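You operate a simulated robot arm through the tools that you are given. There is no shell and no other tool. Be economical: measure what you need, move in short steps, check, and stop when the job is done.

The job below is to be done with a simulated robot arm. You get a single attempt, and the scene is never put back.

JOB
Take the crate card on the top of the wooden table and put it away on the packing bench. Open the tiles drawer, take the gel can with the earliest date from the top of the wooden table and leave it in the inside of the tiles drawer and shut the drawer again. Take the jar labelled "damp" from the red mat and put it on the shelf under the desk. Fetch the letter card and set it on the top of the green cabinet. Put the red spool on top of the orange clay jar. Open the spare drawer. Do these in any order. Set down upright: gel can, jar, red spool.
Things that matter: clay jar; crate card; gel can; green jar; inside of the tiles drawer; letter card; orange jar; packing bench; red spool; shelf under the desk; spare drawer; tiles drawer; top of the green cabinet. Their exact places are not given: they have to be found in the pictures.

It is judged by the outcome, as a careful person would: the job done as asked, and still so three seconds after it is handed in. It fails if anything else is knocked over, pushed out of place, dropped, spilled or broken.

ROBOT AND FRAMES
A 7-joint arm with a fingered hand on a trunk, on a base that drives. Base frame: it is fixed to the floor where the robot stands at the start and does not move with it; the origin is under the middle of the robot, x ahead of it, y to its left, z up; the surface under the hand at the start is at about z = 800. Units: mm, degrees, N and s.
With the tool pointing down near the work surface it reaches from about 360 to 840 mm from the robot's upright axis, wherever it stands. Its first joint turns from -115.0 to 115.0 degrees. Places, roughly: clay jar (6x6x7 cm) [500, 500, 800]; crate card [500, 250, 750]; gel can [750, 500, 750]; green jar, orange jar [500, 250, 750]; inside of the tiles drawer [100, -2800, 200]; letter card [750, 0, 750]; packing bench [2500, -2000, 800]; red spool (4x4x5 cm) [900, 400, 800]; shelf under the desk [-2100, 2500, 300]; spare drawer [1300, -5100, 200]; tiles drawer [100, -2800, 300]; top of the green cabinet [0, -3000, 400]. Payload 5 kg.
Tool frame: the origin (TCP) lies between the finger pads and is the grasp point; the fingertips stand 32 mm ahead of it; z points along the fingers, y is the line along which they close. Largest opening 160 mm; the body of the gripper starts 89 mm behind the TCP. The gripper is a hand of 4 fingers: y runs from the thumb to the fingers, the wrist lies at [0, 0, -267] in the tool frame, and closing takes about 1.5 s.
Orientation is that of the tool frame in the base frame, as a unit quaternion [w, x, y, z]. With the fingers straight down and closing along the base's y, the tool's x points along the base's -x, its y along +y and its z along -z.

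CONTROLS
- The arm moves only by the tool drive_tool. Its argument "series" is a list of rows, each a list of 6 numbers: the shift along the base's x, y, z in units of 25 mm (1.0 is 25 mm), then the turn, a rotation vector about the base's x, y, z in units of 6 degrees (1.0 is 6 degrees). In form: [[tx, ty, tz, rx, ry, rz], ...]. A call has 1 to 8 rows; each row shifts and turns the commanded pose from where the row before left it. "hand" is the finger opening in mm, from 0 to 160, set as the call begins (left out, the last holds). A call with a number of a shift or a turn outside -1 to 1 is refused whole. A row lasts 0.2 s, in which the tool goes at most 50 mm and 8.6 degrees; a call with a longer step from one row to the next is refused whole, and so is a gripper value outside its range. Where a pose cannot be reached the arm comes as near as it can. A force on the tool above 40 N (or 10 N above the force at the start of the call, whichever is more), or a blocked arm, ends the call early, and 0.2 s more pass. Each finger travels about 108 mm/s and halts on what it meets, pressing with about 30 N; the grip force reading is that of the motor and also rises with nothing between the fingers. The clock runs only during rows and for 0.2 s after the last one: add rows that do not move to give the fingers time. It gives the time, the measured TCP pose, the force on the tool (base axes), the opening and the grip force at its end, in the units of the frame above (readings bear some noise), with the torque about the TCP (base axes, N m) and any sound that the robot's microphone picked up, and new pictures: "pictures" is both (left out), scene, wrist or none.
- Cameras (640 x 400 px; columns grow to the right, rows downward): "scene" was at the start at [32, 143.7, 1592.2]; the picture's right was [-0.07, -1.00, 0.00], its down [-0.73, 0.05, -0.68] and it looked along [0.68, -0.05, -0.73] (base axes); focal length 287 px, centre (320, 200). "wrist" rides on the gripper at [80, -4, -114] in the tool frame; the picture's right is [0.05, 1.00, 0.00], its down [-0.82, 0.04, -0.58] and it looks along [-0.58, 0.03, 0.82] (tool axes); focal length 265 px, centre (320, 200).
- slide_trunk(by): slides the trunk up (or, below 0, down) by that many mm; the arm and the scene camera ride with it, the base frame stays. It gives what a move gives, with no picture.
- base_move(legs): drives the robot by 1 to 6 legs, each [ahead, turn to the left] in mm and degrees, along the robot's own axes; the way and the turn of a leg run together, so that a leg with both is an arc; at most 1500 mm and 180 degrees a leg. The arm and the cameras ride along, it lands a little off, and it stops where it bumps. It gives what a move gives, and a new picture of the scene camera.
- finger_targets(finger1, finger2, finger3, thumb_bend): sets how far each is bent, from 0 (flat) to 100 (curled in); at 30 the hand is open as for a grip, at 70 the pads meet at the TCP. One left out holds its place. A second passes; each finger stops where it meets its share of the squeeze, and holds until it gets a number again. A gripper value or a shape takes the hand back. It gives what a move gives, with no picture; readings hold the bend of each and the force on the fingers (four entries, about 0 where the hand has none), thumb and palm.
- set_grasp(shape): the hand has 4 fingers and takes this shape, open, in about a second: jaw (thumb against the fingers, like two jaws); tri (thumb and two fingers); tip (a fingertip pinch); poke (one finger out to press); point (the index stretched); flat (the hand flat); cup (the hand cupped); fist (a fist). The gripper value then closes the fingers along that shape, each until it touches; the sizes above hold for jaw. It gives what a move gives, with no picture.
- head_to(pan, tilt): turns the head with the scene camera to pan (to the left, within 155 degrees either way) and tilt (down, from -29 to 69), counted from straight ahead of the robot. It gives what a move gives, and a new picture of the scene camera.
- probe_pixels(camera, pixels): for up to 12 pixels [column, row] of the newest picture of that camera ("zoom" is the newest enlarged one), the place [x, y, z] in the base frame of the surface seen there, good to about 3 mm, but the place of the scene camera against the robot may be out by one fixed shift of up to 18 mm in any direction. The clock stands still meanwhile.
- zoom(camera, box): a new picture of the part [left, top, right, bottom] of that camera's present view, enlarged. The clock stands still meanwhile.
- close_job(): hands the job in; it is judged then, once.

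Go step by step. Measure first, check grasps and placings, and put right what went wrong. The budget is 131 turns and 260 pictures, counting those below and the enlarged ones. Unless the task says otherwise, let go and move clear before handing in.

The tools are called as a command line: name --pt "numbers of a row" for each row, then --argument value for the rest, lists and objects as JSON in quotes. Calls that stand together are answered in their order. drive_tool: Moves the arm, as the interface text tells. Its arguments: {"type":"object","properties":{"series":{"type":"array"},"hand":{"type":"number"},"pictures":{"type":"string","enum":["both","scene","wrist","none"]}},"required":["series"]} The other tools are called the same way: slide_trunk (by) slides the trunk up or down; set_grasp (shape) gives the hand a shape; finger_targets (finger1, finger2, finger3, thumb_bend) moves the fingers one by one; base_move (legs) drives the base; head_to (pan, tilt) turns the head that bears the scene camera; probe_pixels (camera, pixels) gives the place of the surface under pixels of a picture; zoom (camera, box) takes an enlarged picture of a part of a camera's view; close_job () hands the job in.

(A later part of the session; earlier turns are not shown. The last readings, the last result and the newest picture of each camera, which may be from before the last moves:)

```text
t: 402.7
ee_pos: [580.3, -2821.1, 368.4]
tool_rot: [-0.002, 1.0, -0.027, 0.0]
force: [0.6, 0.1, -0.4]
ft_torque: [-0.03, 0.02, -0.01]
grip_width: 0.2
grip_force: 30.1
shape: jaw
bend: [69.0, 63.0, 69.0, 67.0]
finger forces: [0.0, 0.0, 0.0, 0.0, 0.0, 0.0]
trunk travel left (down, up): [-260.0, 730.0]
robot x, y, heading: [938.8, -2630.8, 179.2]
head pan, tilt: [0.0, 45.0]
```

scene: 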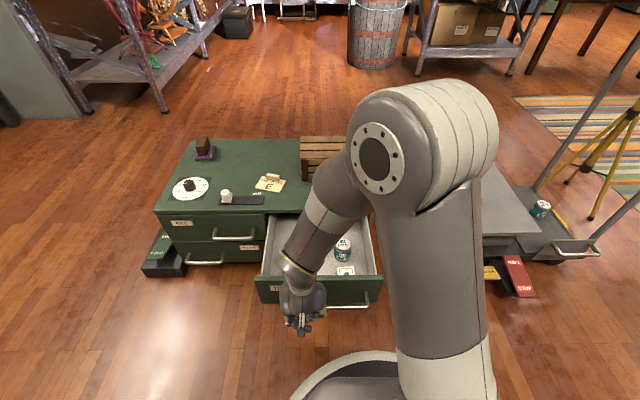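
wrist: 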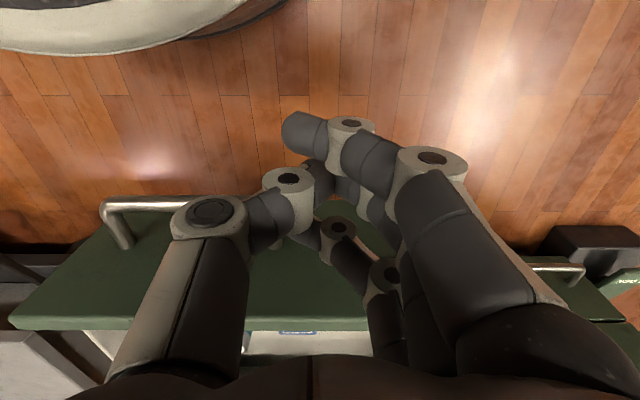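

Lower 58 mm more, then push toward −x.

drive_tool --pt "0 0 -0.8 0 0 0" --pt "0 0 -0.8 0 0 0" --pt "0 0 -0.7 0 0 0" --pt "-1 0 0 0 0 0" --pt "-1 0 0 0 0 0" --pt "-1 0 0 0 0 0" --pictures "none"

drive_tool --pt "-0.8 0 0 0 0 0" --pt "-0.8 0 0 0 0 0" --pt "-0.8 0 0 0 0 0" --pt "-0.8 0 0 0 0 0" --pt "-0.8 0 0 0 0 0" --pt "-0.8 0 0 0 0 0" --pt "-0.8 0 0 0 0 0" --pt "-0.8 0 0 0 0 0" --pictures "scene"

```text
t: 404.1
ee_pos: [506.3, -2822.8, 310.7]
tool_rot: [-0.003, 1.0, -0.027, -0.002]
force: [-0.5, 0.4, -0.4]
ft_torque: [0.01, 0.02, -0.02]
grip_width: 0.0
grip_force: 29.7
shape: jaw
bend: [69.0, 63.0, 69.0, 67.0]
finger forces: [0.0, 0.1, 0.0, 0.1, 0.1, 0.1]
trunk travel left (down, up): [-260.0, 730.0]
robot x, y, heading: [933.9, -2628.5, 179.3]
head pan, tilt: [0.0, 45.0]
```

```text
t: 405.9
ee_pos: [344.8, -2823.1, 310.0]
tool_rot: [-0.003, 1.0, -0.029, -0.001]
force: [-0.2, -0.5, -0.3]
ft_torque: [-0.01, 0.0, 0.0]
grip_width: 0.0
grip_force: 30.1
shape: jaw
bend: [69.0, 63.0, 69.0, 67.0]
finger forces: [0.1, 0.1, 0.0, 0.1, 0.1, 0.1]
trunk travel left (down, up): [-260.0, 730.0]
robot x, y, heading: [930.0, -2627.2, 179.4]
head pan, tilt: [0.0, 45.0]
```

scene: 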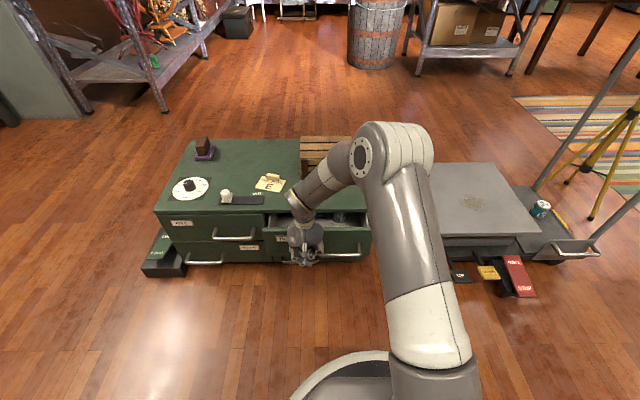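

Drawer is sliding shut easily. I continue until it resists.

drive_tool --pt "-0.8 0 0 0 0 0" --pt "-0.6 0 0 0 0 0" --pt "-0.5 0 0 0 0 0" --pt "-0.4 0 0 0 0 0" --pt "-0.4 0 0 0 0 0" --pt "-0.3 0 0 0 0 0" --pt "-0.3 0 0 0 0 0" --pt "-0.3 0 0 0 0 0" --pictures "scene"

zoom --camera "scene" --box '[200, 150, 400, 290]'

```text
t: 407.8
ee_pos: [262.4, -2824.4, 309.6]
tool_rot: [-0.003, 1.0, -0.028, 0.006]
force: [13.8, 4.0, 7.4]
ft_torque: [-0.52, 1.29, 0.31]
grip_width: 0.0
grip_force: 30.3
shape: jaw
bend: [69.0, 63.0, 69.0, 67.0]
finger forces: [0.0, 0.0, 13.5, 0.0, 0.1, 0.0]
trunk travel left (down, up): [-260.0, 730.0]
robot x, y, heading: [935.0, -2628.1, 179.4]
head pan, tilt: [0.0, 45.0]
stopped in row 8: the force on the tool passed its limit at 42 N (the readings are from after the stop); the commanded pose is now the measured one
```

scene: 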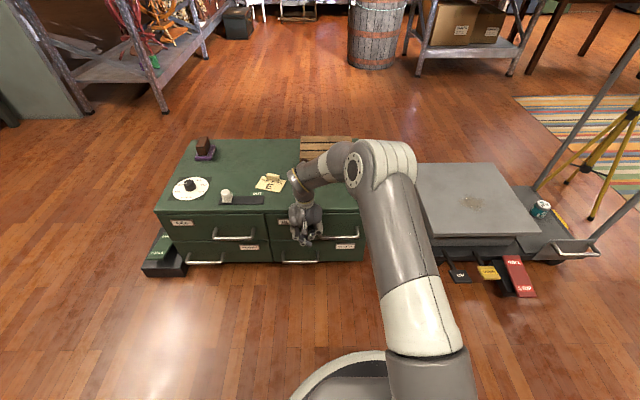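

```text
2.86 times, centred on (300, 220) of scene
```

zoom: 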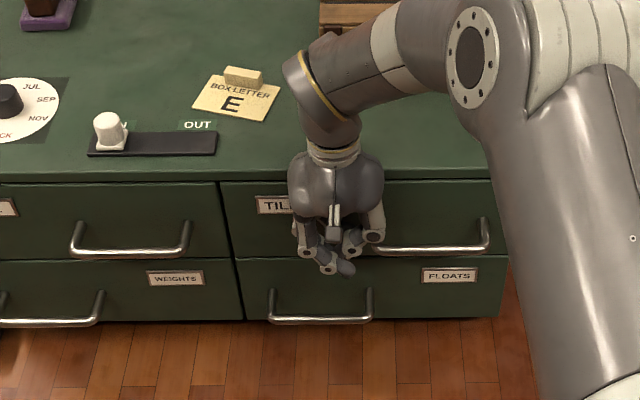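

It stopped at 42 N, drawer appears flush. I withdraw and verify by probing.

drive_tool --pt "0.5 0 0 0 0 0" --pt "1 0 0 0 0 0" --pt "1 0 0 0 0 0" --pt "1 0 0 0 0 0" --pt "1 0 0 0 0 0" --pictures "none"

slide_trunk --by 350

head_to --pan 5 --tilt 40

probe_pixels --camera "scene" --pixels '[[230, 265], [320, 265], [340, 270], [330, 285], [260, 265]]'

zoom --camera "scene" --box '[150, 150, 400, 330]'

```text
t: 409.0
ee_pos: [375.1, -2823.9, 309.0]
tool_rot: [-0.004, 1.0, -0.027, 0.005]
force: [-0.1, 0.6, -0.4]
ft_torque: [0.0, -0.01, 0.03]
grip_width: 0.0
grip_force: 30.2
shape: jaw
bend: [69.0, 63.0, 69.0, 67.0]
finger forces: [0.1, 0.0, 0.0, 0.0, 0.1, 0.1]
trunk travel left (down, up): [-260.0, 730.0]
robot x, y, heading: [937.0, -2632.6, 179.3]
head pan, tilt: [0.0, 45.0]
```

```text
t: 412.4
ee_pos: [374.1, -2824.0, 659.4]
tool_rot: [-0.004, 1.0, -0.027, 0.006]
force: [0.4, 0.0, -0.3]
ft_torque: [0.0, 0.0, 0.01]
grip_width: 0.3
grip_force: 30.7
shape: jaw
bend: [69.0, 63.0, 69.0, 67.0]
finger forces: [0.0, 0.0, 0.0, 0.0, 0.0, 0.0]
trunk travel left (down, up): [-610.0, 380.0]
robot x, y, heading: [929.4, -2629.1, 179.4]
head pan, tilt: [0.0, 45.0]
```

```text
t: 413.1
ee_pos: [373.2, -2822.9, 658.5]
tool_rot: [-0.005, 1.0, -0.026, 0.004]
force: [0.3, 0.0, 0.6]
ft_torque: [0.0, 0.02, 0.02]
grip_width: 0.0
grip_force: 29.9
shape: jaw
bend: [69.0, 63.0, 69.0, 67.0]
finger forces: [0.0, 0.0, 0.0, 0.0, 0.1, 0.1]
trunk travel left (down, up): [-610.0, 380.0]
robot x, y, heading: [931.6, -2631.4, 179.3]
head pan, tilt: [5.0, 40.0]
```

scene: 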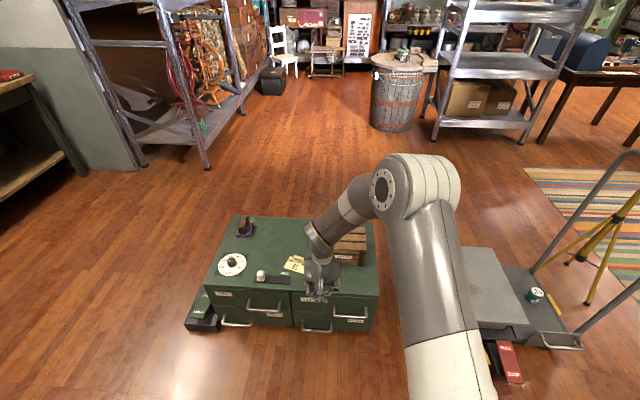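

```text
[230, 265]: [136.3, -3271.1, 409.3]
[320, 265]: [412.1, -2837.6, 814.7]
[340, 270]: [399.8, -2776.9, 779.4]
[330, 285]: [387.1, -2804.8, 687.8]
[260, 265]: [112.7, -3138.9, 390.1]
```

```text
2.22 times, centred on (275, 240) of scene
```

zoom: 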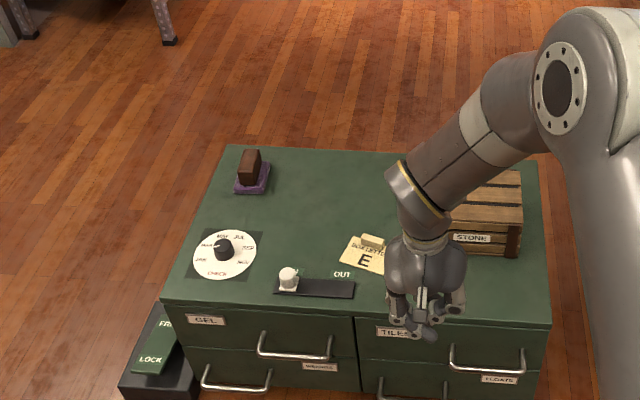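

The tiles drawer is flush shut. Last: the DAMP jar. I return to the table.

slide_trunk --by 375

base_move --legs '[[-250, 0], [0, -89], [880, 0], [0, 52], [1311, 0]]'

```text
t: 416.7
ee_pos: [374.5, -2824.3, 1033.5]
tool_rot: [-0.003, 1.0, -0.027, 0.005]
force: [0.1, 0.3, -0.5]
ft_torque: [0.01, -0.03, 0.01]
grip_width: 0.0
grip_force: 29.6
shape: jaw
bend: [69.0, 63.0, 69.0, 67.0]
finger forces: [0.0, 0.0, 0.1, 0.0, 0.0, 0.0]
trunk travel left (down, up): [-985.0, 5.0]
robot x, y, heading: [932.1, -2632.5, 179.4]
head pan, tilt: [5.0, 40.0]
```

```text
t: 435.1
ee_pos: [-384.4, -736.4, 1033.1]
tool_rot: [-0.002, 0.935, -0.356, 0.006]
force: [0.8, -0.2, -0.5]
ft_torque: [-0.02, -0.01, 0.03]
grip_width: 0.1
grip_force: 29.8
shape: jaw
bend: [69.0, 63.0, 69.0, 67.0]
finger forces: [0.0, 0.1, 0.0, 0.0, 0.0, 0.0]
trunk travel left (down, up): [-985.0, 5.0]
robot x, y, heading: [173.6, -931.9, 140.8]
head pan, tilt: [5.0, 40.0]
```

scene: 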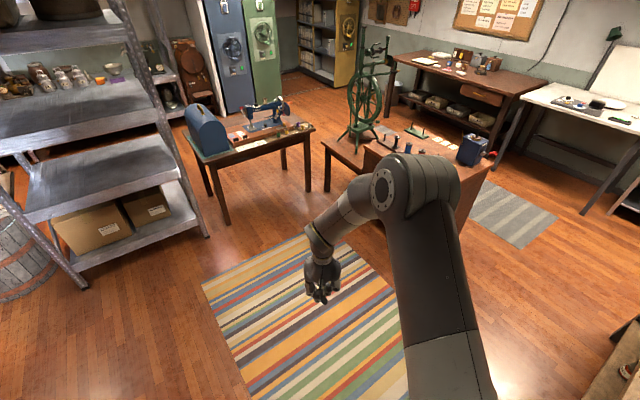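

base_move --legs '[[0, -18], [467, 0], [0, -33], [760, 0], [0, -90], [60, 0]]'

head_to --pan 10 --tilt 52

drive_tool --pt "-0.5 -0.3 0 0 -1 0" --pt "-0.5 -0.3 0 0 -1 0" --pt "-0.5 -0.3 0 0 -1 0" --pt "-0.5 -0.3 0 0 -1 0" --pt "0 -0.3 -0.5 0 -1 0" --pt "0 -0.3 -0.5 0 -1 0" --pt "0 -0.3 -0.5 0 -1 0" --pt "0 -0.3 -0.5 0 -1 0" --hand 110 --pictures "both"

```text
t: 448.6
ee_pos: [522.0, 424.9, 1033.9]
tool_rot: [-0.005, 0.017, 1.0, -0.005]
force: [1.1, -0.1, 0.3]
ft_torque: [-0.03, 0.04, 0.03]
grip_width: 0.0
grip_force: 29.7
shape: jaw
bend: [69.0, 63.0, 69.0, 67.0]
finger forces: [0.1, 0.0, 0.1, 0.1, 0.1, 0.1]
trunk travel left (down, up): [-985.0, 5.0]
robot x, y, heading: [-39.1, 216.4, 0.5]
head pan, tilt: [5.0, 40.0]
```

scene: 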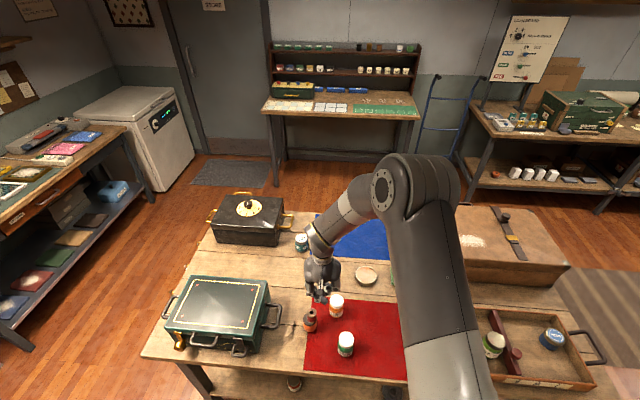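

```text
t: 449.3
ee_pos: [518.7, 424.6, 1034.8]
tool_rot: [-0.006, 0.016, 1.0, -0.004]
force: [0.8, 0.2, 1.3]
ft_torque: [-0.01, 0.0, 0.0]
grip_width: 0.2
grip_force: 29.9
shape: jaw
bend: [69.0, 63.0, 69.0, 67.0]
finger forces: [0.1, 0.0, 0.0, 0.1, 0.1, 0.0]
trunk travel left (down, up): [-985.0, 5.0]
robot x, y, heading: [-38.3, 218.2, 0.4]
head pan, tilt: [10.0, 52.0]
```

scene: 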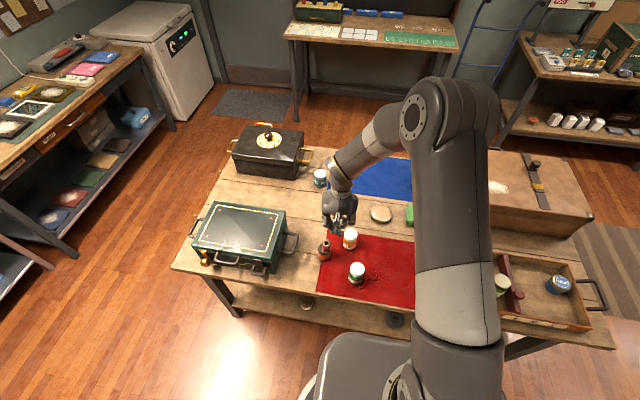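

```text
t: 451.1
ee_pos: [470.7, 365.5, 985.2]
tool_rot: [0.404, 0.016, 0.915, 0.003]
force: [0.5, -0.4, -0.5]
ft_torque: [-0.01, 0.01, 0.01]
grip_width: 109.8
grip_force: 0.1
shape: jaw
bend: [67.0, 67.0, 67.0, 64.0]
finger forces: [0.0, 0.0, 0.1, 0.0, 0.1, 0.0]
trunk travel left (down, up): [-985.0, 5.0]
robot x, y, heading: [-34.1, 218.7, 0.7]
head pan, tilt: [10.0, 52.0]
```

scene: 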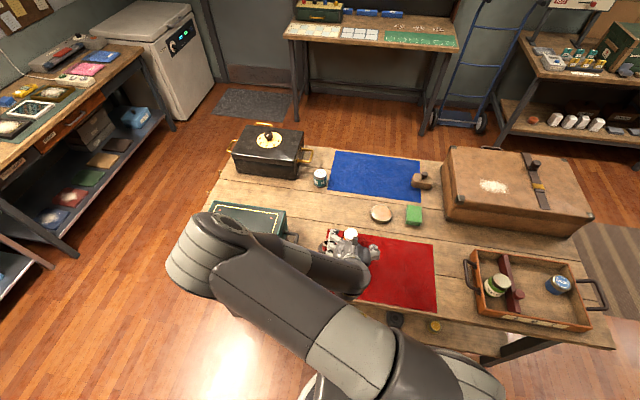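
wrist: 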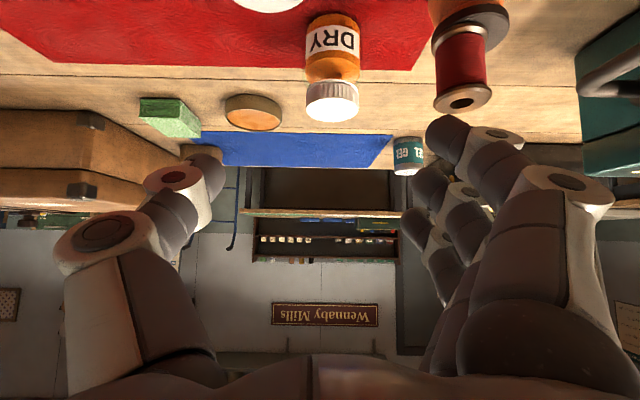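

The elbow folded sideways because the wrist is too near. I reduce the lean to ~24° and back the base 60 mm.

drive_tool --pt "0.3 0 0.3 0 1 0" --pt "0.3 0 0.3 0 1 0" --pt "0.3 0 0.3 0 1 0" --pt "0.3 0 0.3 0 1 0" --pt "0 0 0 0 0 0" --pictures "none"

base_move --legs '[[-65, 0]]'

drive_tool --pt "0 -0.5 -0.2 0 0 0" --pt "0 -0.5 -0.2 0 0 0" --pt "0 -0.5 -0.2 0 0 0" --pictures "both"

```text
t: 452.3
ee_pos: [499.5, 366.3, 1014.2]
tool_rot: [0.203, 0.017, 0.979, 0.0]
force: [-0.2, 0.8, 0.2]
ft_torque: [-0.02, 0.01, 0.02]
grip_width: 110.0
grip_force: 0.1
shape: jaw
bend: [67.0, 67.0, 67.0, 64.0]
finger forces: [0.0, 0.0, 0.0, 0.1, 0.0, 0.0]
trunk travel left (down, up): [-985.0, 5.0]
robot x, y, heading: [-36.9, 219.7, 0.3]
head pan, tilt: [10.0, 52.0]
```

```text
t: 453.3
ee_pos: [431.4, 364.3, 1015.2]
tool_rot: [0.203, 0.017, 0.979, 0.0]
force: [-1.0, -0.4, -0.5]
ft_torque: [-0.03, -0.03, 0.04]
grip_width: 109.8
grip_force: 0.2
shape: jaw
bend: [67.0, 67.0, 67.0, 64.0]
finger forces: [0.0, 0.0, 0.1, 0.0, 0.0, 0.1]
trunk travel left (down, up): [-985.0, 5.0]
robot x, y, heading: [-100.8, 217.2, 0.5]
head pan, tilt: [10.0, 52.0]
```

scene: 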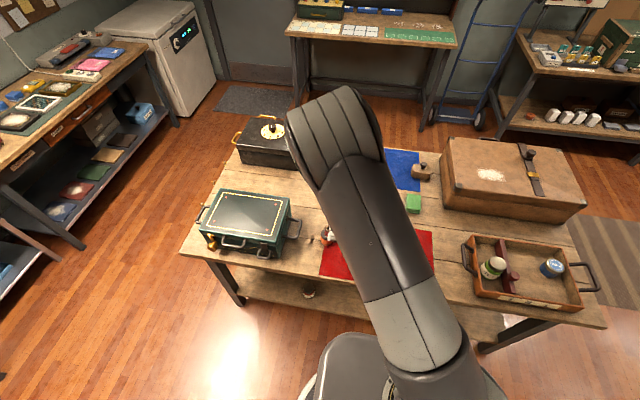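

```text
t: 454.1
ee_pos: [432.8, 326.4, 1000.3]
tool_rot: [0.203, 0.016, 0.979, 0.0]
force: [0.4, 0.6, -0.3]
ft_torque: [0.02, -0.02, 0.02]
grip_width: 109.6
grip_force: 0.0
shape: jaw
bend: [67.0, 67.0, 67.0, 64.0]
finger forces: [0.0, 0.0, 0.1, 0.0, 0.0, 0.0]
trunk travel left (down, up): [-985.0, 5.0]
robot x, y, heading: [-102.2, 218.0, 0.2]
head pan, tilt: [10.0, 52.0]
```

scene: 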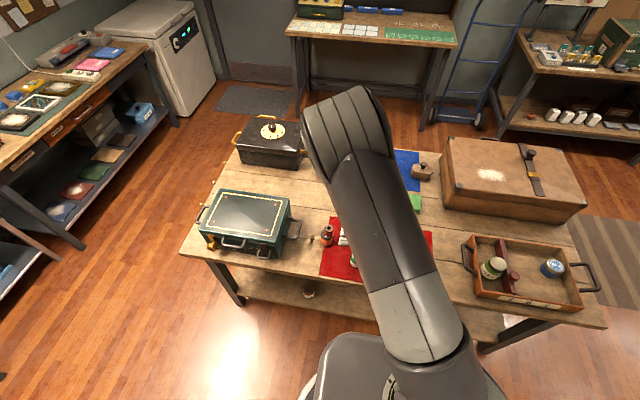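
wrist: 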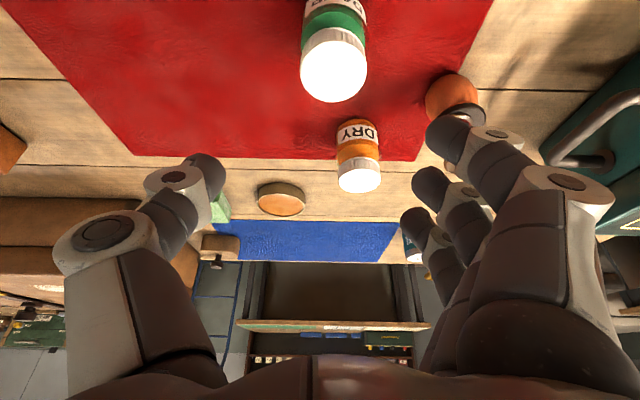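

probe_pixels --camera "wrist" --pixels '[[333, 70], [305, 70], [362, 70], [333, 45], [333, 95], [335, 15], [350, 150], [450, 95]]'

```text
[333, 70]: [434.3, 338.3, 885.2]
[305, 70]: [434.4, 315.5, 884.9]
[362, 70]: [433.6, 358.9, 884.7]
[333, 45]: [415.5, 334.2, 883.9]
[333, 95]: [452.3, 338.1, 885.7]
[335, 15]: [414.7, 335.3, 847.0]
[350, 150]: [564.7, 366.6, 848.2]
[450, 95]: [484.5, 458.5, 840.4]
```

Jar lid centre (435,337), top 885. I descend around it and grip.

drive_tool --pt "0 0.15 -1 0 0 0" --pt "0 0.15 -1 0 0 0" --pt "0 0.14 -1 0 0 0" --pt "0 0 -1 0 0 0" --pt "0 0 -1 0 0 0" --pt "0 0 -0.96 0 0 0" --pt "0 0 0 0 0 0" --pictures "wrist"

drive_tool --pt "0 0 0 0 0 0" --pt "0 0 0 0 0 0" --pt "0 0 0 0 0 0" --pt "0 0 0 0 0 0" --pt "0 0 0 0 0 0" --pt "0 0 0 0 0 0" --pt "0 0 0 0 0 0" --hand 15 --pictures "wrist"

```text
t: 455.7
ee_pos: [432.9, 337.4, 851.4]
tool_rot: [0.203, 0.018, 0.979, 0.0]
force: [-1.2, -0.6, 1.0]
ft_torque: [-0.02, 0.01, 0.0]
grip_width: 109.4
grip_force: 0.0
shape: jaw
bend: [67.0, 67.0, 67.0, 64.0]
finger forces: [0.0, 0.0, 0.0, 0.0, 0.1, 0.1]
trunk travel left (down, up): [-985.0, 5.0]
robot x, y, heading: [-100.8, 220.5, 0.4]
head pan, tilt: [10.0, 52.0]
```

wrist: 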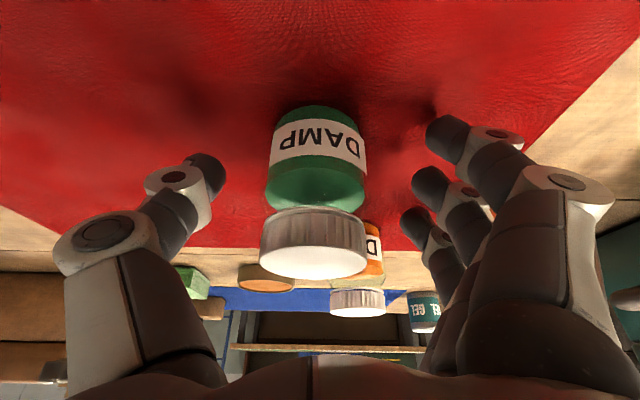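

```text
t: 457.3
ee_pos: [432.7, 337.6, 851.4]
tool_rot: [0.203, 0.018, 0.979, -0.001]
force: [0.0, 0.3, 0.7]
ft_torque: [-0.01, 0.04, 0.0]
grip_width: 44.6
grip_force: 29.8
shape: jaw
bend: [73.0, 73.0, 72.0, 70.0]
finger forces: [8.7, 8.9, 7.8, 0.0, 27.0, 0.1]
trunk travel left (down, up): [-985.0, 5.0]
robot x, y, heading: [-99.6, 217.7, 0.7]
head pan, tilt: [10.0, 52.0]
```

wrist: 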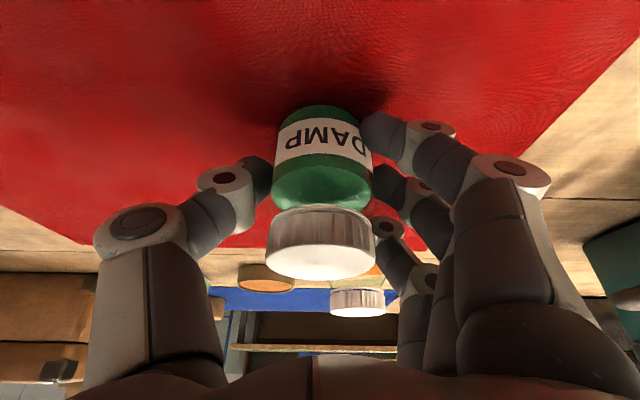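

DAMP jar gripped. I lift it.

drive_tool --pt "0 0 0.6 0 0 0" --pt "0 0 1 0 0 0" --pt "0 0 1 0 0 0" --pt "0 0 1 0 0 0" --pt "0 0 1 0 0 0" --pt "0 0 1 0 0 0" --pt "0 0 1 0 0 0" --pt "0 0 1 0 0 0" --pictures "none"

drive_tool --pt "0 0 1 0 0 0" --pt "0 0 0.5 0 0 0" --pictures "wrist"

head_to --pan 110 --tilt 35

probe_pixels --camera "scene" --pixels '[[320, 200], [200, 300], [250, 250], [400, 300], [150, 330], [100, 380], [320, 350], [200, 200]]'

```text
t: 459.1
ee_pos: [434.3, 336.8, 1041.3]
tool_rot: [0.202, 0.017, 0.979, -0.001]
force: [-0.5, -0.1, -1.7]
ft_torque: [0.02, 0.01, 0.02]
grip_width: 44.4
grip_force: 29.9
shape: jaw
bend: [73.0, 73.0, 72.0, 70.0]
finger forces: [8.9, 9.2, 8.1, 0.1, 26.8, 0.1]
trunk travel left (down, up): [-985.0, 5.0]
robot x, y, heading: [-101.2, 220.0, 0.5]
head pan, tilt: [10.0, 52.0]
```

```text
t: 459.7
ee_pos: [433.5, 338.3, 1078.4]
tool_rot: [0.203, 0.016, 0.979, 0.0]
force: [1.1, -0.1, -1.8]
ft_torque: [-0.03, 0.03, -0.04]
grip_width: 44.6
grip_force: 29.9
shape: jaw
bend: [73.0, 73.0, 72.0, 70.0]
finger forces: [8.8, 9.2, 8.2, 0.1, 26.7, 0.0]
trunk travel left (down, up): [-985.0, 5.0]
robot x, y, heading: [-102.7, 217.8, 0.4]
head pan, tilt: [10.0, 52.0]
```

wrist: 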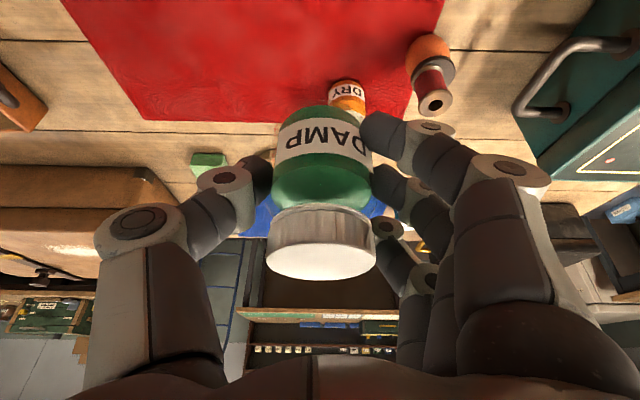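

```text
t: 461.4
ee_pos: [434.4, 338.1, 1077.7]
tool_rot: [0.202, 0.018, 0.979, 0.0]
force: [-0.3, 0.3, -1.6]
ft_torque: [0.01, 0.02, 0.0]
grip_width: 44.4
grip_force: 30.4
shape: jaw
bend: [73.0, 73.0, 72.0, 70.0]
finger forces: [8.8, 9.2, 8.2, 0.1, 26.8, 0.0]
trunk travel left (down, up): [-985.0, 5.0]
robot x, y, heading: [-103.7, 217.3, 0.3]
head pan, tilt: [110.0, 35.0]
```

scene: 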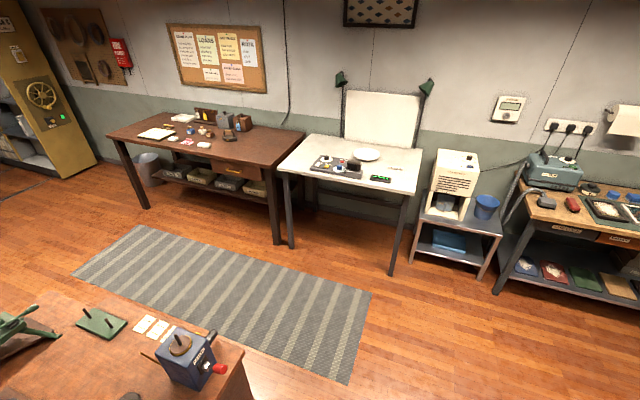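

```text
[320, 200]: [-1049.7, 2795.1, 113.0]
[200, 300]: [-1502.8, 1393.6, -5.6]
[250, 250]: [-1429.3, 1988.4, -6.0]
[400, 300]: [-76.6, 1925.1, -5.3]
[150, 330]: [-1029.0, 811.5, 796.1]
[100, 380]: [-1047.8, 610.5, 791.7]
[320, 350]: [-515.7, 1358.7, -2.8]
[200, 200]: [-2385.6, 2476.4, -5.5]
```

I drive north, then west past the winder table, and face the desk.

base_move --legs '[[0, 90], [1150, 0], [0, 90], [900, 0]]'

base_move --legs '[[950, 0], [0, -90]]'

slide_trunk --by -300

head_to --pan 0 --tilt 35

```text
t: 479.4
ee_pos: [-1565.2, 1179.3, 1078.9]
tool_rot: [0.004, 0.979, 0.001, -0.203]
force: [1.2, 1.1, -1.8]
ft_torque: [0.02, -0.01, 0.0]
grip_width: 44.1
grip_force: 29.4
shape: jaw
bend: [73.0, 73.0, 72.0, 70.0]
finger forces: [8.4, 9.3, 8.1, 0.0, 26.5, 0.0]
trunk travel left (down, up): [-985.0, 5.0]
robot x, y, heading: [-1035.7, 1318.7, -177.6]
head pan, tilt: [110.0, 35.0]
```

scene: 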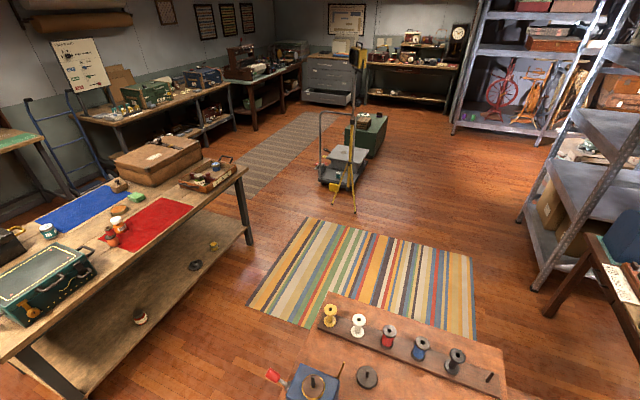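

```text
t: 488.2
ee_pos: [-2127.1, 1816.9, 1077.0]
tool_rot: [0.141, -0.688, 0.697, 0.145]
force: [0.0, 1.4, -2.1]
ft_torque: [0.03, -0.01, 0.01]
grip_width: 43.9
grip_force: 29.7
shape: jaw
bend: [73.0, 73.0, 72.0, 70.0]
finger forces: [8.2, 9.5, 8.0, 0.0, 26.4, 0.0]
trunk travel left (down, up): [-985.0, 5.0]
robot x, y, heading: [-1997.1, 1286.2, 91.7]
head pan, tilt: [110.0, 35.0]
```

scene: 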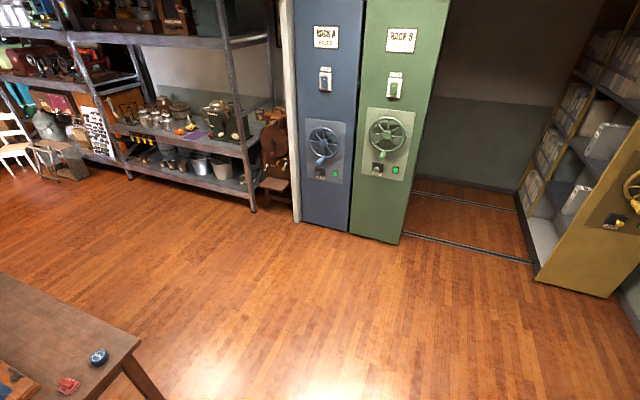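

```text
t: 491.2
ee_pos: [-2127.7, 1816.3, 778.0]
tool_rot: [0.142, -0.688, 0.697, 0.145]
force: [0.0, 0.9, -1.8]
ft_torque: [0.0, -0.02, 0.02]
grip_width: 44.1
grip_force: 29.6
shape: jaw
bend: [73.0, 73.0, 72.0, 70.0]
finger forces: [8.1, 9.5, 8.0, 0.0, 26.4, 0.1]
trunk travel left (down, up): [-685.0, 305.0]
robot x, y, heading: [-1990.8, 1284.4, 91.8]
head pan, tilt: [110.0, 35.0]
```

```text
t: 493.1
ee_pos: [-2126.4, 1816.9, 777.9]
tool_rot: [0.142, -0.688, 0.697, 0.145]
force: [-1.0, 1.0, -1.9]
ft_torque: [-0.03, 0.04, 0.03]
grip_width: 44.2
grip_force: 30.0
shape: jaw
bend: [73.0, 73.0, 72.0, 70.0]
finger forces: [8.2, 9.5, 7.9, 0.1, 26.4, 0.1]
trunk travel left (down, up): [-685.0, 305.0]
robot x, y, heading: [-1994.7, 1284.4, 91.6]
head pan, tilt: [0.0, 35.0]
```

scene: 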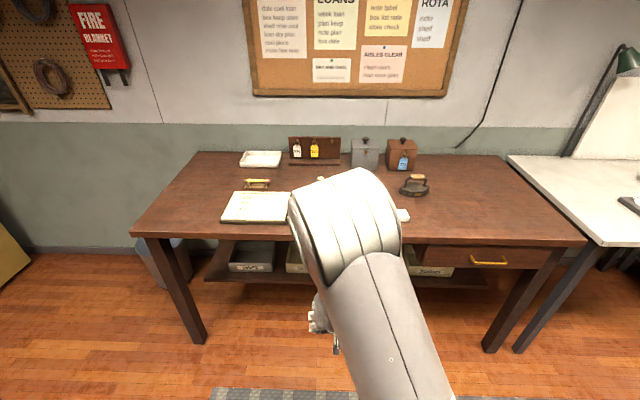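

I lower the trunk further to view the shelf.

slide_trunk --by -350

head_to --pan 0 --tilt 25

zoom --camera "scene" --box '[120, 130, 480, 330]'

drive_tool --pt "0 0 0 0 0 0" --pictures "wrist"

```text
t: 496.5
ee_pos: [-2127.7, 1815.9, 428.0]
tool_rot: [0.143, -0.688, 0.696, 0.145]
force: [0.3, 0.5, -1.9]
ft_torque: [-0.01, -0.01, 0.01]
grip_width: 44.2
grip_force: 29.6
shape: jaw
bend: [73.0, 73.0, 72.0, 70.0]
finger forces: [8.2, 9.5, 8.0, 0.0, 26.4, 0.1]
trunk travel left (down, up): [-335.0, 655.0]
robot x, y, heading: [-1996.6, 1284.4, 91.6]
head pan, tilt: [0.0, 35.0]
```

```text
t: 497.2
ee_pos: [-2127.6, 1816.0, 428.3]
tool_rot: [0.142, -0.689, 0.696, 0.145]
force: [0.4, -0.9, -3.3]
ft_torque: [-0.02, 0.0, -0.01]
grip_width: 44.1
grip_force: 30.2
shape: jaw
bend: [73.0, 73.0, 72.0, 70.0]
finger forces: [8.3, 9.5, 8.0, 0.0, 26.4, 0.1]
trunk travel left (down, up): [-335.0, 655.0]
robot x, y, heading: [-1995.6, 1284.6, 91.6]
head pan, tilt: [0.0, 25.0]
```

scene: 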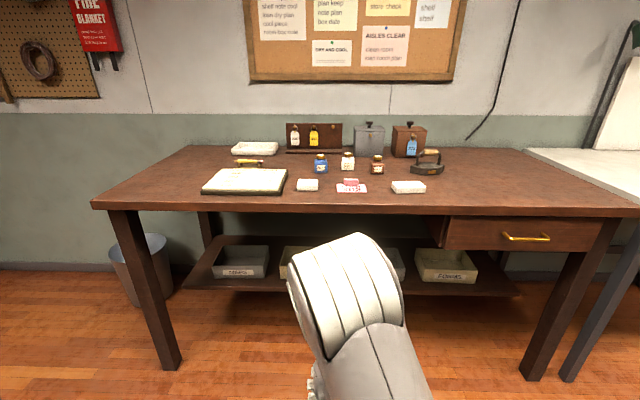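

```text
1.78 times, centred on (300, 230) of scene
```

zoom: 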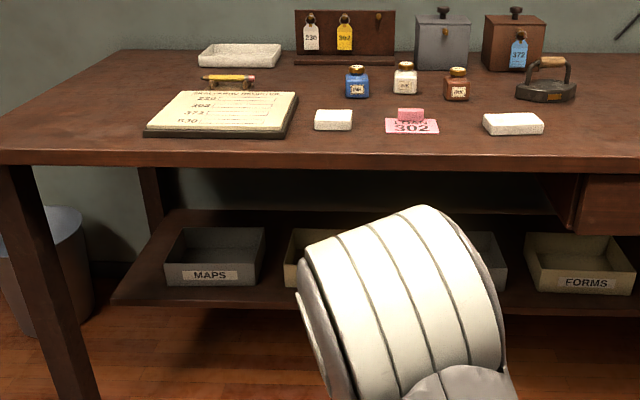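

```text
t: 497.6
ee_pos: [-2127.5, 1816.3, 428.4]
tool_rot: [0.142, -0.688, 0.697, 0.145]
force: [-0.1, 0.2, -2.2]
ft_torque: [0.0, -0.01, -0.04]
grip_width: 44.1
grip_force: 30.5
shape: jaw
bend: [73.0, 73.0, 72.0, 70.0]
finger forces: [8.2, 9.5, 8.0, 0.0, 26.5, 0.0]
trunk travel left (down, up): [-335.0, 655.0]
robot x, y, heading: [-1996.7, 1282.4, 91.8]
head pan, tilt: [0.0, 25.0]
```

wrist: 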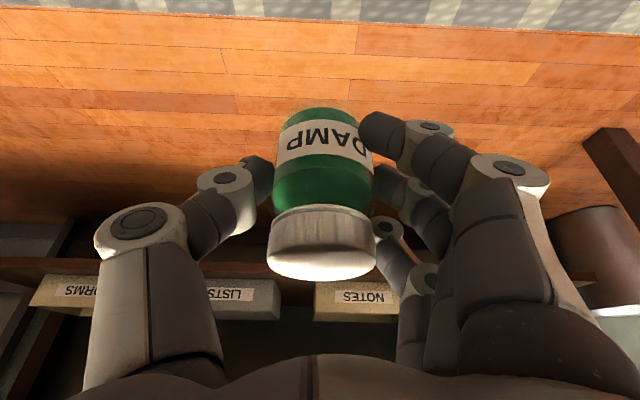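

I probe the shelf surface and the boxes' gaps.

probe_pixels --camera "zoom" --pixels '[[150, 270], [170, 295], [150, 240], [120, 303], [210, 297], [275, 290], [275, 250], [215, 275], [300, 280], [515, 290], [515, 250], [180, 225]]'

probe_pixels --camera "wrist" --pixels '[[240, 295], [360, 297], [300, 270], [295, 300], [295, 350], [300, 285], [70, 292], [150, 275], [450, 272]]'

```text
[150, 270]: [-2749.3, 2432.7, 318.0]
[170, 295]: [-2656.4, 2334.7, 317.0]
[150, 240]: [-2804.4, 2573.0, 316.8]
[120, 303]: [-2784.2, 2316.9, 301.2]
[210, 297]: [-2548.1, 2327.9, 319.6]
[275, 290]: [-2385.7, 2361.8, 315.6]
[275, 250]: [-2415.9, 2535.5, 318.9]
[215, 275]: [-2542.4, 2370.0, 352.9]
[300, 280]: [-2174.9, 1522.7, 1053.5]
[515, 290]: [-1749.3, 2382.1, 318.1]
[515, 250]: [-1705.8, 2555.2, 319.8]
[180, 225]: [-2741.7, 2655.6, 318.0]
```

```text
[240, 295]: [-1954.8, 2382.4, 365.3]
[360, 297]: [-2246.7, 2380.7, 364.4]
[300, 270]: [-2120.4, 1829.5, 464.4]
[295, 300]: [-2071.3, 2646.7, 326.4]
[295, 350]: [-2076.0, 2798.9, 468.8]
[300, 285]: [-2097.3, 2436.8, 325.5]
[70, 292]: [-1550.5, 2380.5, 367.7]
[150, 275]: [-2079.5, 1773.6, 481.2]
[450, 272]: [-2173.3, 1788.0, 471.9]
```

Shelf top z≈325; boxes fill the middle, but left of MAPS (x −2800…−2650) is free. I shift the robot left and reconfigure to a low shoulder (raise arm, lower trunk).

base_move --legs '[[0, 88.3], [545, 0], [0, -90]]'

drive_tool --pt "0 0 1 0 0 0" --pt "0 0 1 0 0 0" --pt "0 0 1 0 0 0" --pt "0 0 1 0 0 0" --pt "0 0 1 0 0 0" --pt "0 0 1 0 0 0" --pt "0 0 1 0 0 0" --pt "0 0 1 0 0 0" --pictures "none"

slide_trunk --by -325

drive_tool --pt "0 0 1 0 0 0" --pt "0 0 1 0 0 0" --pt "0 0 1 0 0 0" --pt "0 0 1 0 0 0" --pt "0 0 1 0 0 0" --pt "0 0 0.4 0 0 0" --pictures "both"

```text
t: 508.4
ee_pos: [-2650.1, 1823.9, 427.8]
tool_rot: [0.145, -0.674, 0.71, 0.142]
force: [1.1, -0.4, -1.5]
ft_torque: [0.0, -0.01, 0.01]
grip_width: 43.5
grip_force: 30.6
shape: jaw
bend: [73.0, 73.0, 72.0, 70.0]
finger forces: [7.4, 10.0, 8.1, 0.1, 26.2, 0.1]
trunk travel left (down, up): [-335.0, 655.0]
robot x, y, heading: [-2539.4, 1287.9, 89.5]
head pan, tilt: [0.0, 25.0]
```

scene: 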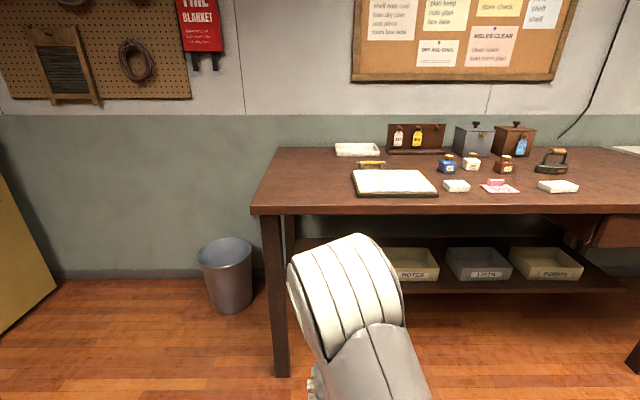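

```text
t: 510.2
ee_pos: [-2649.4, 1825.8, 630.0]
tool_rot: [0.145, -0.675, 0.71, 0.141]
force: [-0.7, 0.0, -1.6]
ft_torque: [0.01, -0.01, -0.03]
grip_width: 43.7
grip_force: 29.5
shape: jaw
bend: [73.0, 73.0, 72.0, 70.0]
finger forces: [7.8, 10.0, 8.3, 0.0, 26.2, 0.0]
trunk travel left (down, up): [-335.0, 655.0]
robot x, y, heading: [-2538.9, 1286.3, 89.6]
head pan, tilt: [0.0, 25.0]
```

```text
t: 513.4
ee_pos: [-2648.0, 1825.7, 304.8]
tool_rot: [0.145, -0.674, 0.71, 0.142]
force: [-0.1, 0.2, -1.7]
ft_torque: [0.0, -0.02, -0.01]
grip_width: 43.6
grip_force: 30.0
shape: jaw
bend: [73.0, 73.0, 72.0, 70.0]
finger forces: [7.8, 10.0, 8.2, 0.0, 26.1, 0.0]
trunk travel left (down, up): [-10.0, 980.0]
robot x, y, heading: [-2539.4, 1287.3, 89.5]
head pan, tilt: [0.0, 25.0]
```

```text
t: 514.8
ee_pos: [-2648.3, 1824.6, 440.1]
tool_rot: [0.145, -0.675, 0.709, 0.143]
force: [0.2, 0.2, -1.1]
ft_torque: [-0.03, -0.01, 0.05]
grip_width: 43.7
grip_force: 30.0
shape: jaw
bend: [73.0, 73.0, 72.0, 70.0]
finger forces: [8.0, 10.2, 8.5, 0.0, 26.1, 0.1]
trunk travel left (down, up): [-10.0, 980.0]
robot x, y, heading: [-2538.4, 1286.8, 89.4]
head pan, tilt: [0.0, 25.0]
```

scene: 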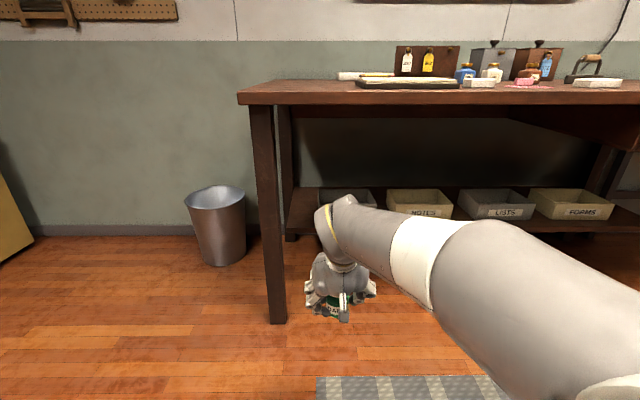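
wrist: 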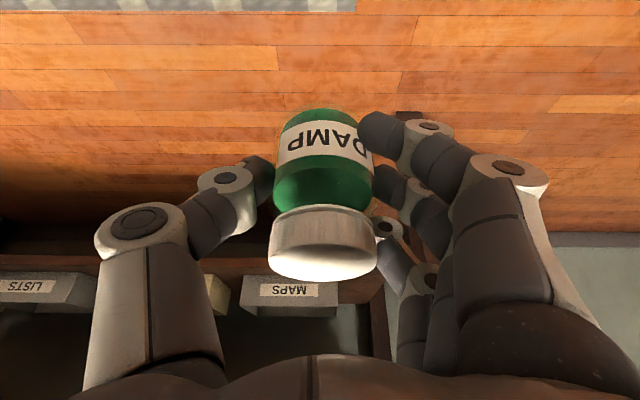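

The arm is now low and flat. I probe the leg, MAPS box, and shelf corner.

probe_pixels --camera "scene" --pixels '[[270, 200], [278, 300], [262, 110], [330, 200], [297, 205], [292, 228], [310, 215], [375, 195], [300, 190], [400, 98]]'

probe_pixels --camera "wrist" --pixels '[[330, 290], [250, 290], [350, 300], [380, 300], [365, 285], [355, 340], [372, 278]]'

```text
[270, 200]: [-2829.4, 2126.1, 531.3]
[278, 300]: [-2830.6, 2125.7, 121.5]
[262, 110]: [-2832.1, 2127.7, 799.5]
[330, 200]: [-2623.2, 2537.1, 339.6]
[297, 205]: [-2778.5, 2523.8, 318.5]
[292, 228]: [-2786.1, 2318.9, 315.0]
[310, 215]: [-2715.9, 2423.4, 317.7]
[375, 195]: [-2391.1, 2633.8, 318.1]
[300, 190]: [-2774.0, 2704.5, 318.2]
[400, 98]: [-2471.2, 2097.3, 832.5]
```

```text
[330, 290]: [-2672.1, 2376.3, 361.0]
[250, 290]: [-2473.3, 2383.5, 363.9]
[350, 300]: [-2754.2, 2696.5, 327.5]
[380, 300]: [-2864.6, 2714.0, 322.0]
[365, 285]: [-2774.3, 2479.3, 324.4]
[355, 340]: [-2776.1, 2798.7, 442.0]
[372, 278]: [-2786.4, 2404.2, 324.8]
```

Free slot x −2690…−2810; leg right face ≈ −2795, y≈2126–2200. I drive 360 ahead, then reach in at x≈−2650 before shifting left.

base_move --legs '[[360, 0]]'

drive_tool --pt "0 0.9 0 0 0 0" --pt "0 0.9 0 0 0 0" --pt "0 0.9 0 0 0 0" --pt "0 0.9 0 0 0 0" --pt "0 0.9 0 0 0 0" --pt "0 0.9 0 0 0 0" --pictures "both"

```text
t: 517.1
ee_pos: [-2645.8, 2182.3, 439.5]
tool_rot: [0.145, -0.674, 0.71, 0.141]
force: [0.6, -0.4, -0.9]
ft_torque: [-0.01, -0.01, 0.01]
grip_width: 43.7
grip_force: 29.6
shape: jaw
bend: [73.0, 73.0, 72.0, 70.0]
finger forces: [7.9, 10.2, 8.5, 0.0, 26.2, 0.0]
trunk travel left (down, up): [-10.0, 980.0]
robot x, y, heading: [-2537.8, 1643.5, 89.4]
head pan, tilt: [0.0, 25.0]
```

scene: 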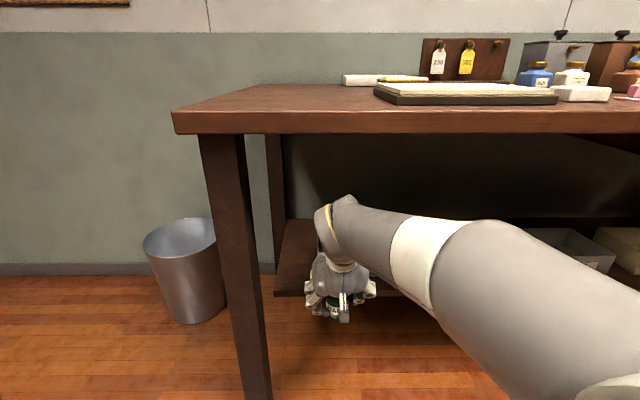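

```text
t: 518.5
ee_pos: [-2645.7, 2317.4, 439.0]
tool_rot: [0.145, -0.675, 0.71, 0.142]
force: [-1.0, -0.1, -1.4]
ft_torque: [-0.02, -0.02, -0.01]
grip_width: 43.6
grip_force: 30.1
shape: jaw
bend: [73.0, 73.0, 72.0, 70.0]
finger forces: [8.1, 10.3, 8.7, 0.0, 26.1, 0.0]
trunk travel left (down, up): [-10.0, 980.0]
robot x, y, heading: [-2537.9, 1645.7, 89.6]
head pan, tilt: [0.0, 25.0]
```

scene: 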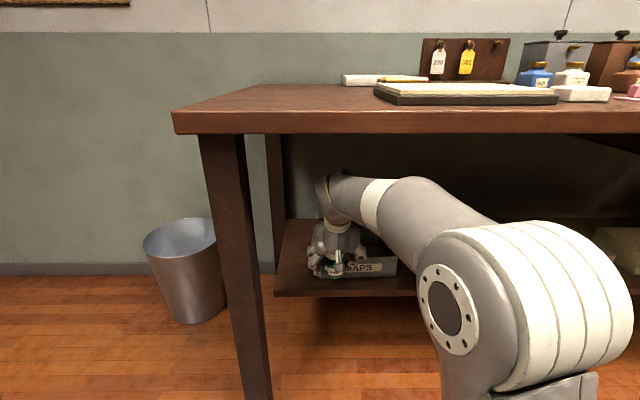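
wrist: 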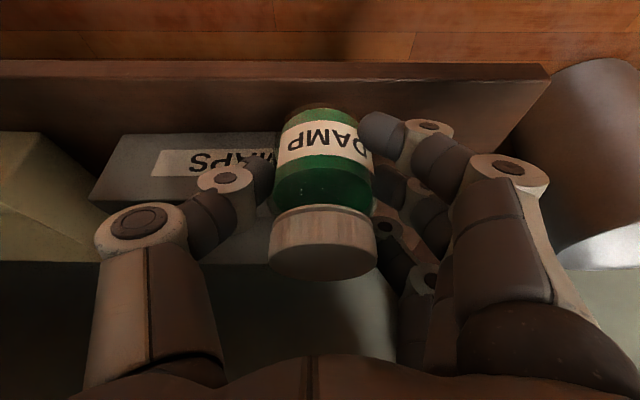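

probe_pixels --camera "wrist" --pixels '[[255, 150], [180, 145], [110, 195], [450, 75], [350, 75], [540, 85], [260, 200], [350, 300], [280, 300]]'

probe_pixels --camera "scene" --pixels '[[395, 190], [450, 230], [540, 240], [480, 290], [330, 190], [300, 240], [235, 200]]'

```text
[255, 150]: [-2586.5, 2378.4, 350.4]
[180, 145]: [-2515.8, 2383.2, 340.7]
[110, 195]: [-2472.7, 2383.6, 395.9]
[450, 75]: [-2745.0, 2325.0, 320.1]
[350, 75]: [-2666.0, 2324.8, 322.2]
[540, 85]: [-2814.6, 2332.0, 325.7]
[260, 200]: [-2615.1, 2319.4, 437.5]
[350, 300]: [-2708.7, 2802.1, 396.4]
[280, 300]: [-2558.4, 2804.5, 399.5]
```

```text
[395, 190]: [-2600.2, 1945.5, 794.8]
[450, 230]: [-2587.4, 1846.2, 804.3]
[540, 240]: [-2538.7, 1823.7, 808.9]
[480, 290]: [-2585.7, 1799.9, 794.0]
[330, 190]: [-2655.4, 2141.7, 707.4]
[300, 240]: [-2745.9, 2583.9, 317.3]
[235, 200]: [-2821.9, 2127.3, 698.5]
```

I shift left 75 mm with a small forward move and look again.

drive_tool --pt "-0.4 0.3 0 0 0 0" --pt "-0.6 0 0 0 0 0" --pt "-0.7 0 0 0 0 0" --pt "-0.7 0 0 0 0 0" --pt "-0.6 0 0 0 0 0" --pictures "both"

```text
t: 519.7
ee_pos: [-2721.2, 2324.7, 440.2]
tool_rot: [0.145, -0.674, 0.71, 0.142]
force: [-0.7, 0.6, -1.4]
ft_torque: [-0.01, 0.02, -0.02]
grip_width: 43.6
grip_force: 30.0
shape: jaw
bend: [73.0, 73.0, 72.0, 70.0]
finger forces: [8.2, 10.3, 8.8, 0.1, 26.2, 0.0]
trunk travel left (down, up): [-10.0, 980.0]
robot x, y, heading: [-2536.1, 1644.5, 89.6]
head pan, tilt: [0.0, 25.0]
```

scene: 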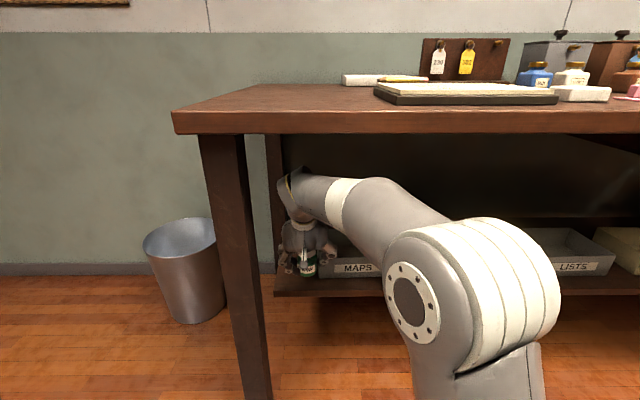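
wrist: 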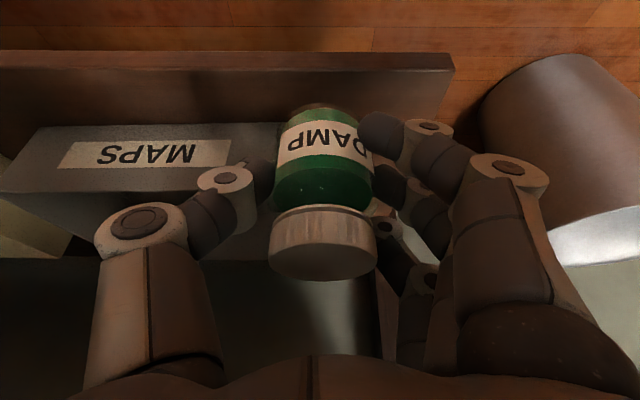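

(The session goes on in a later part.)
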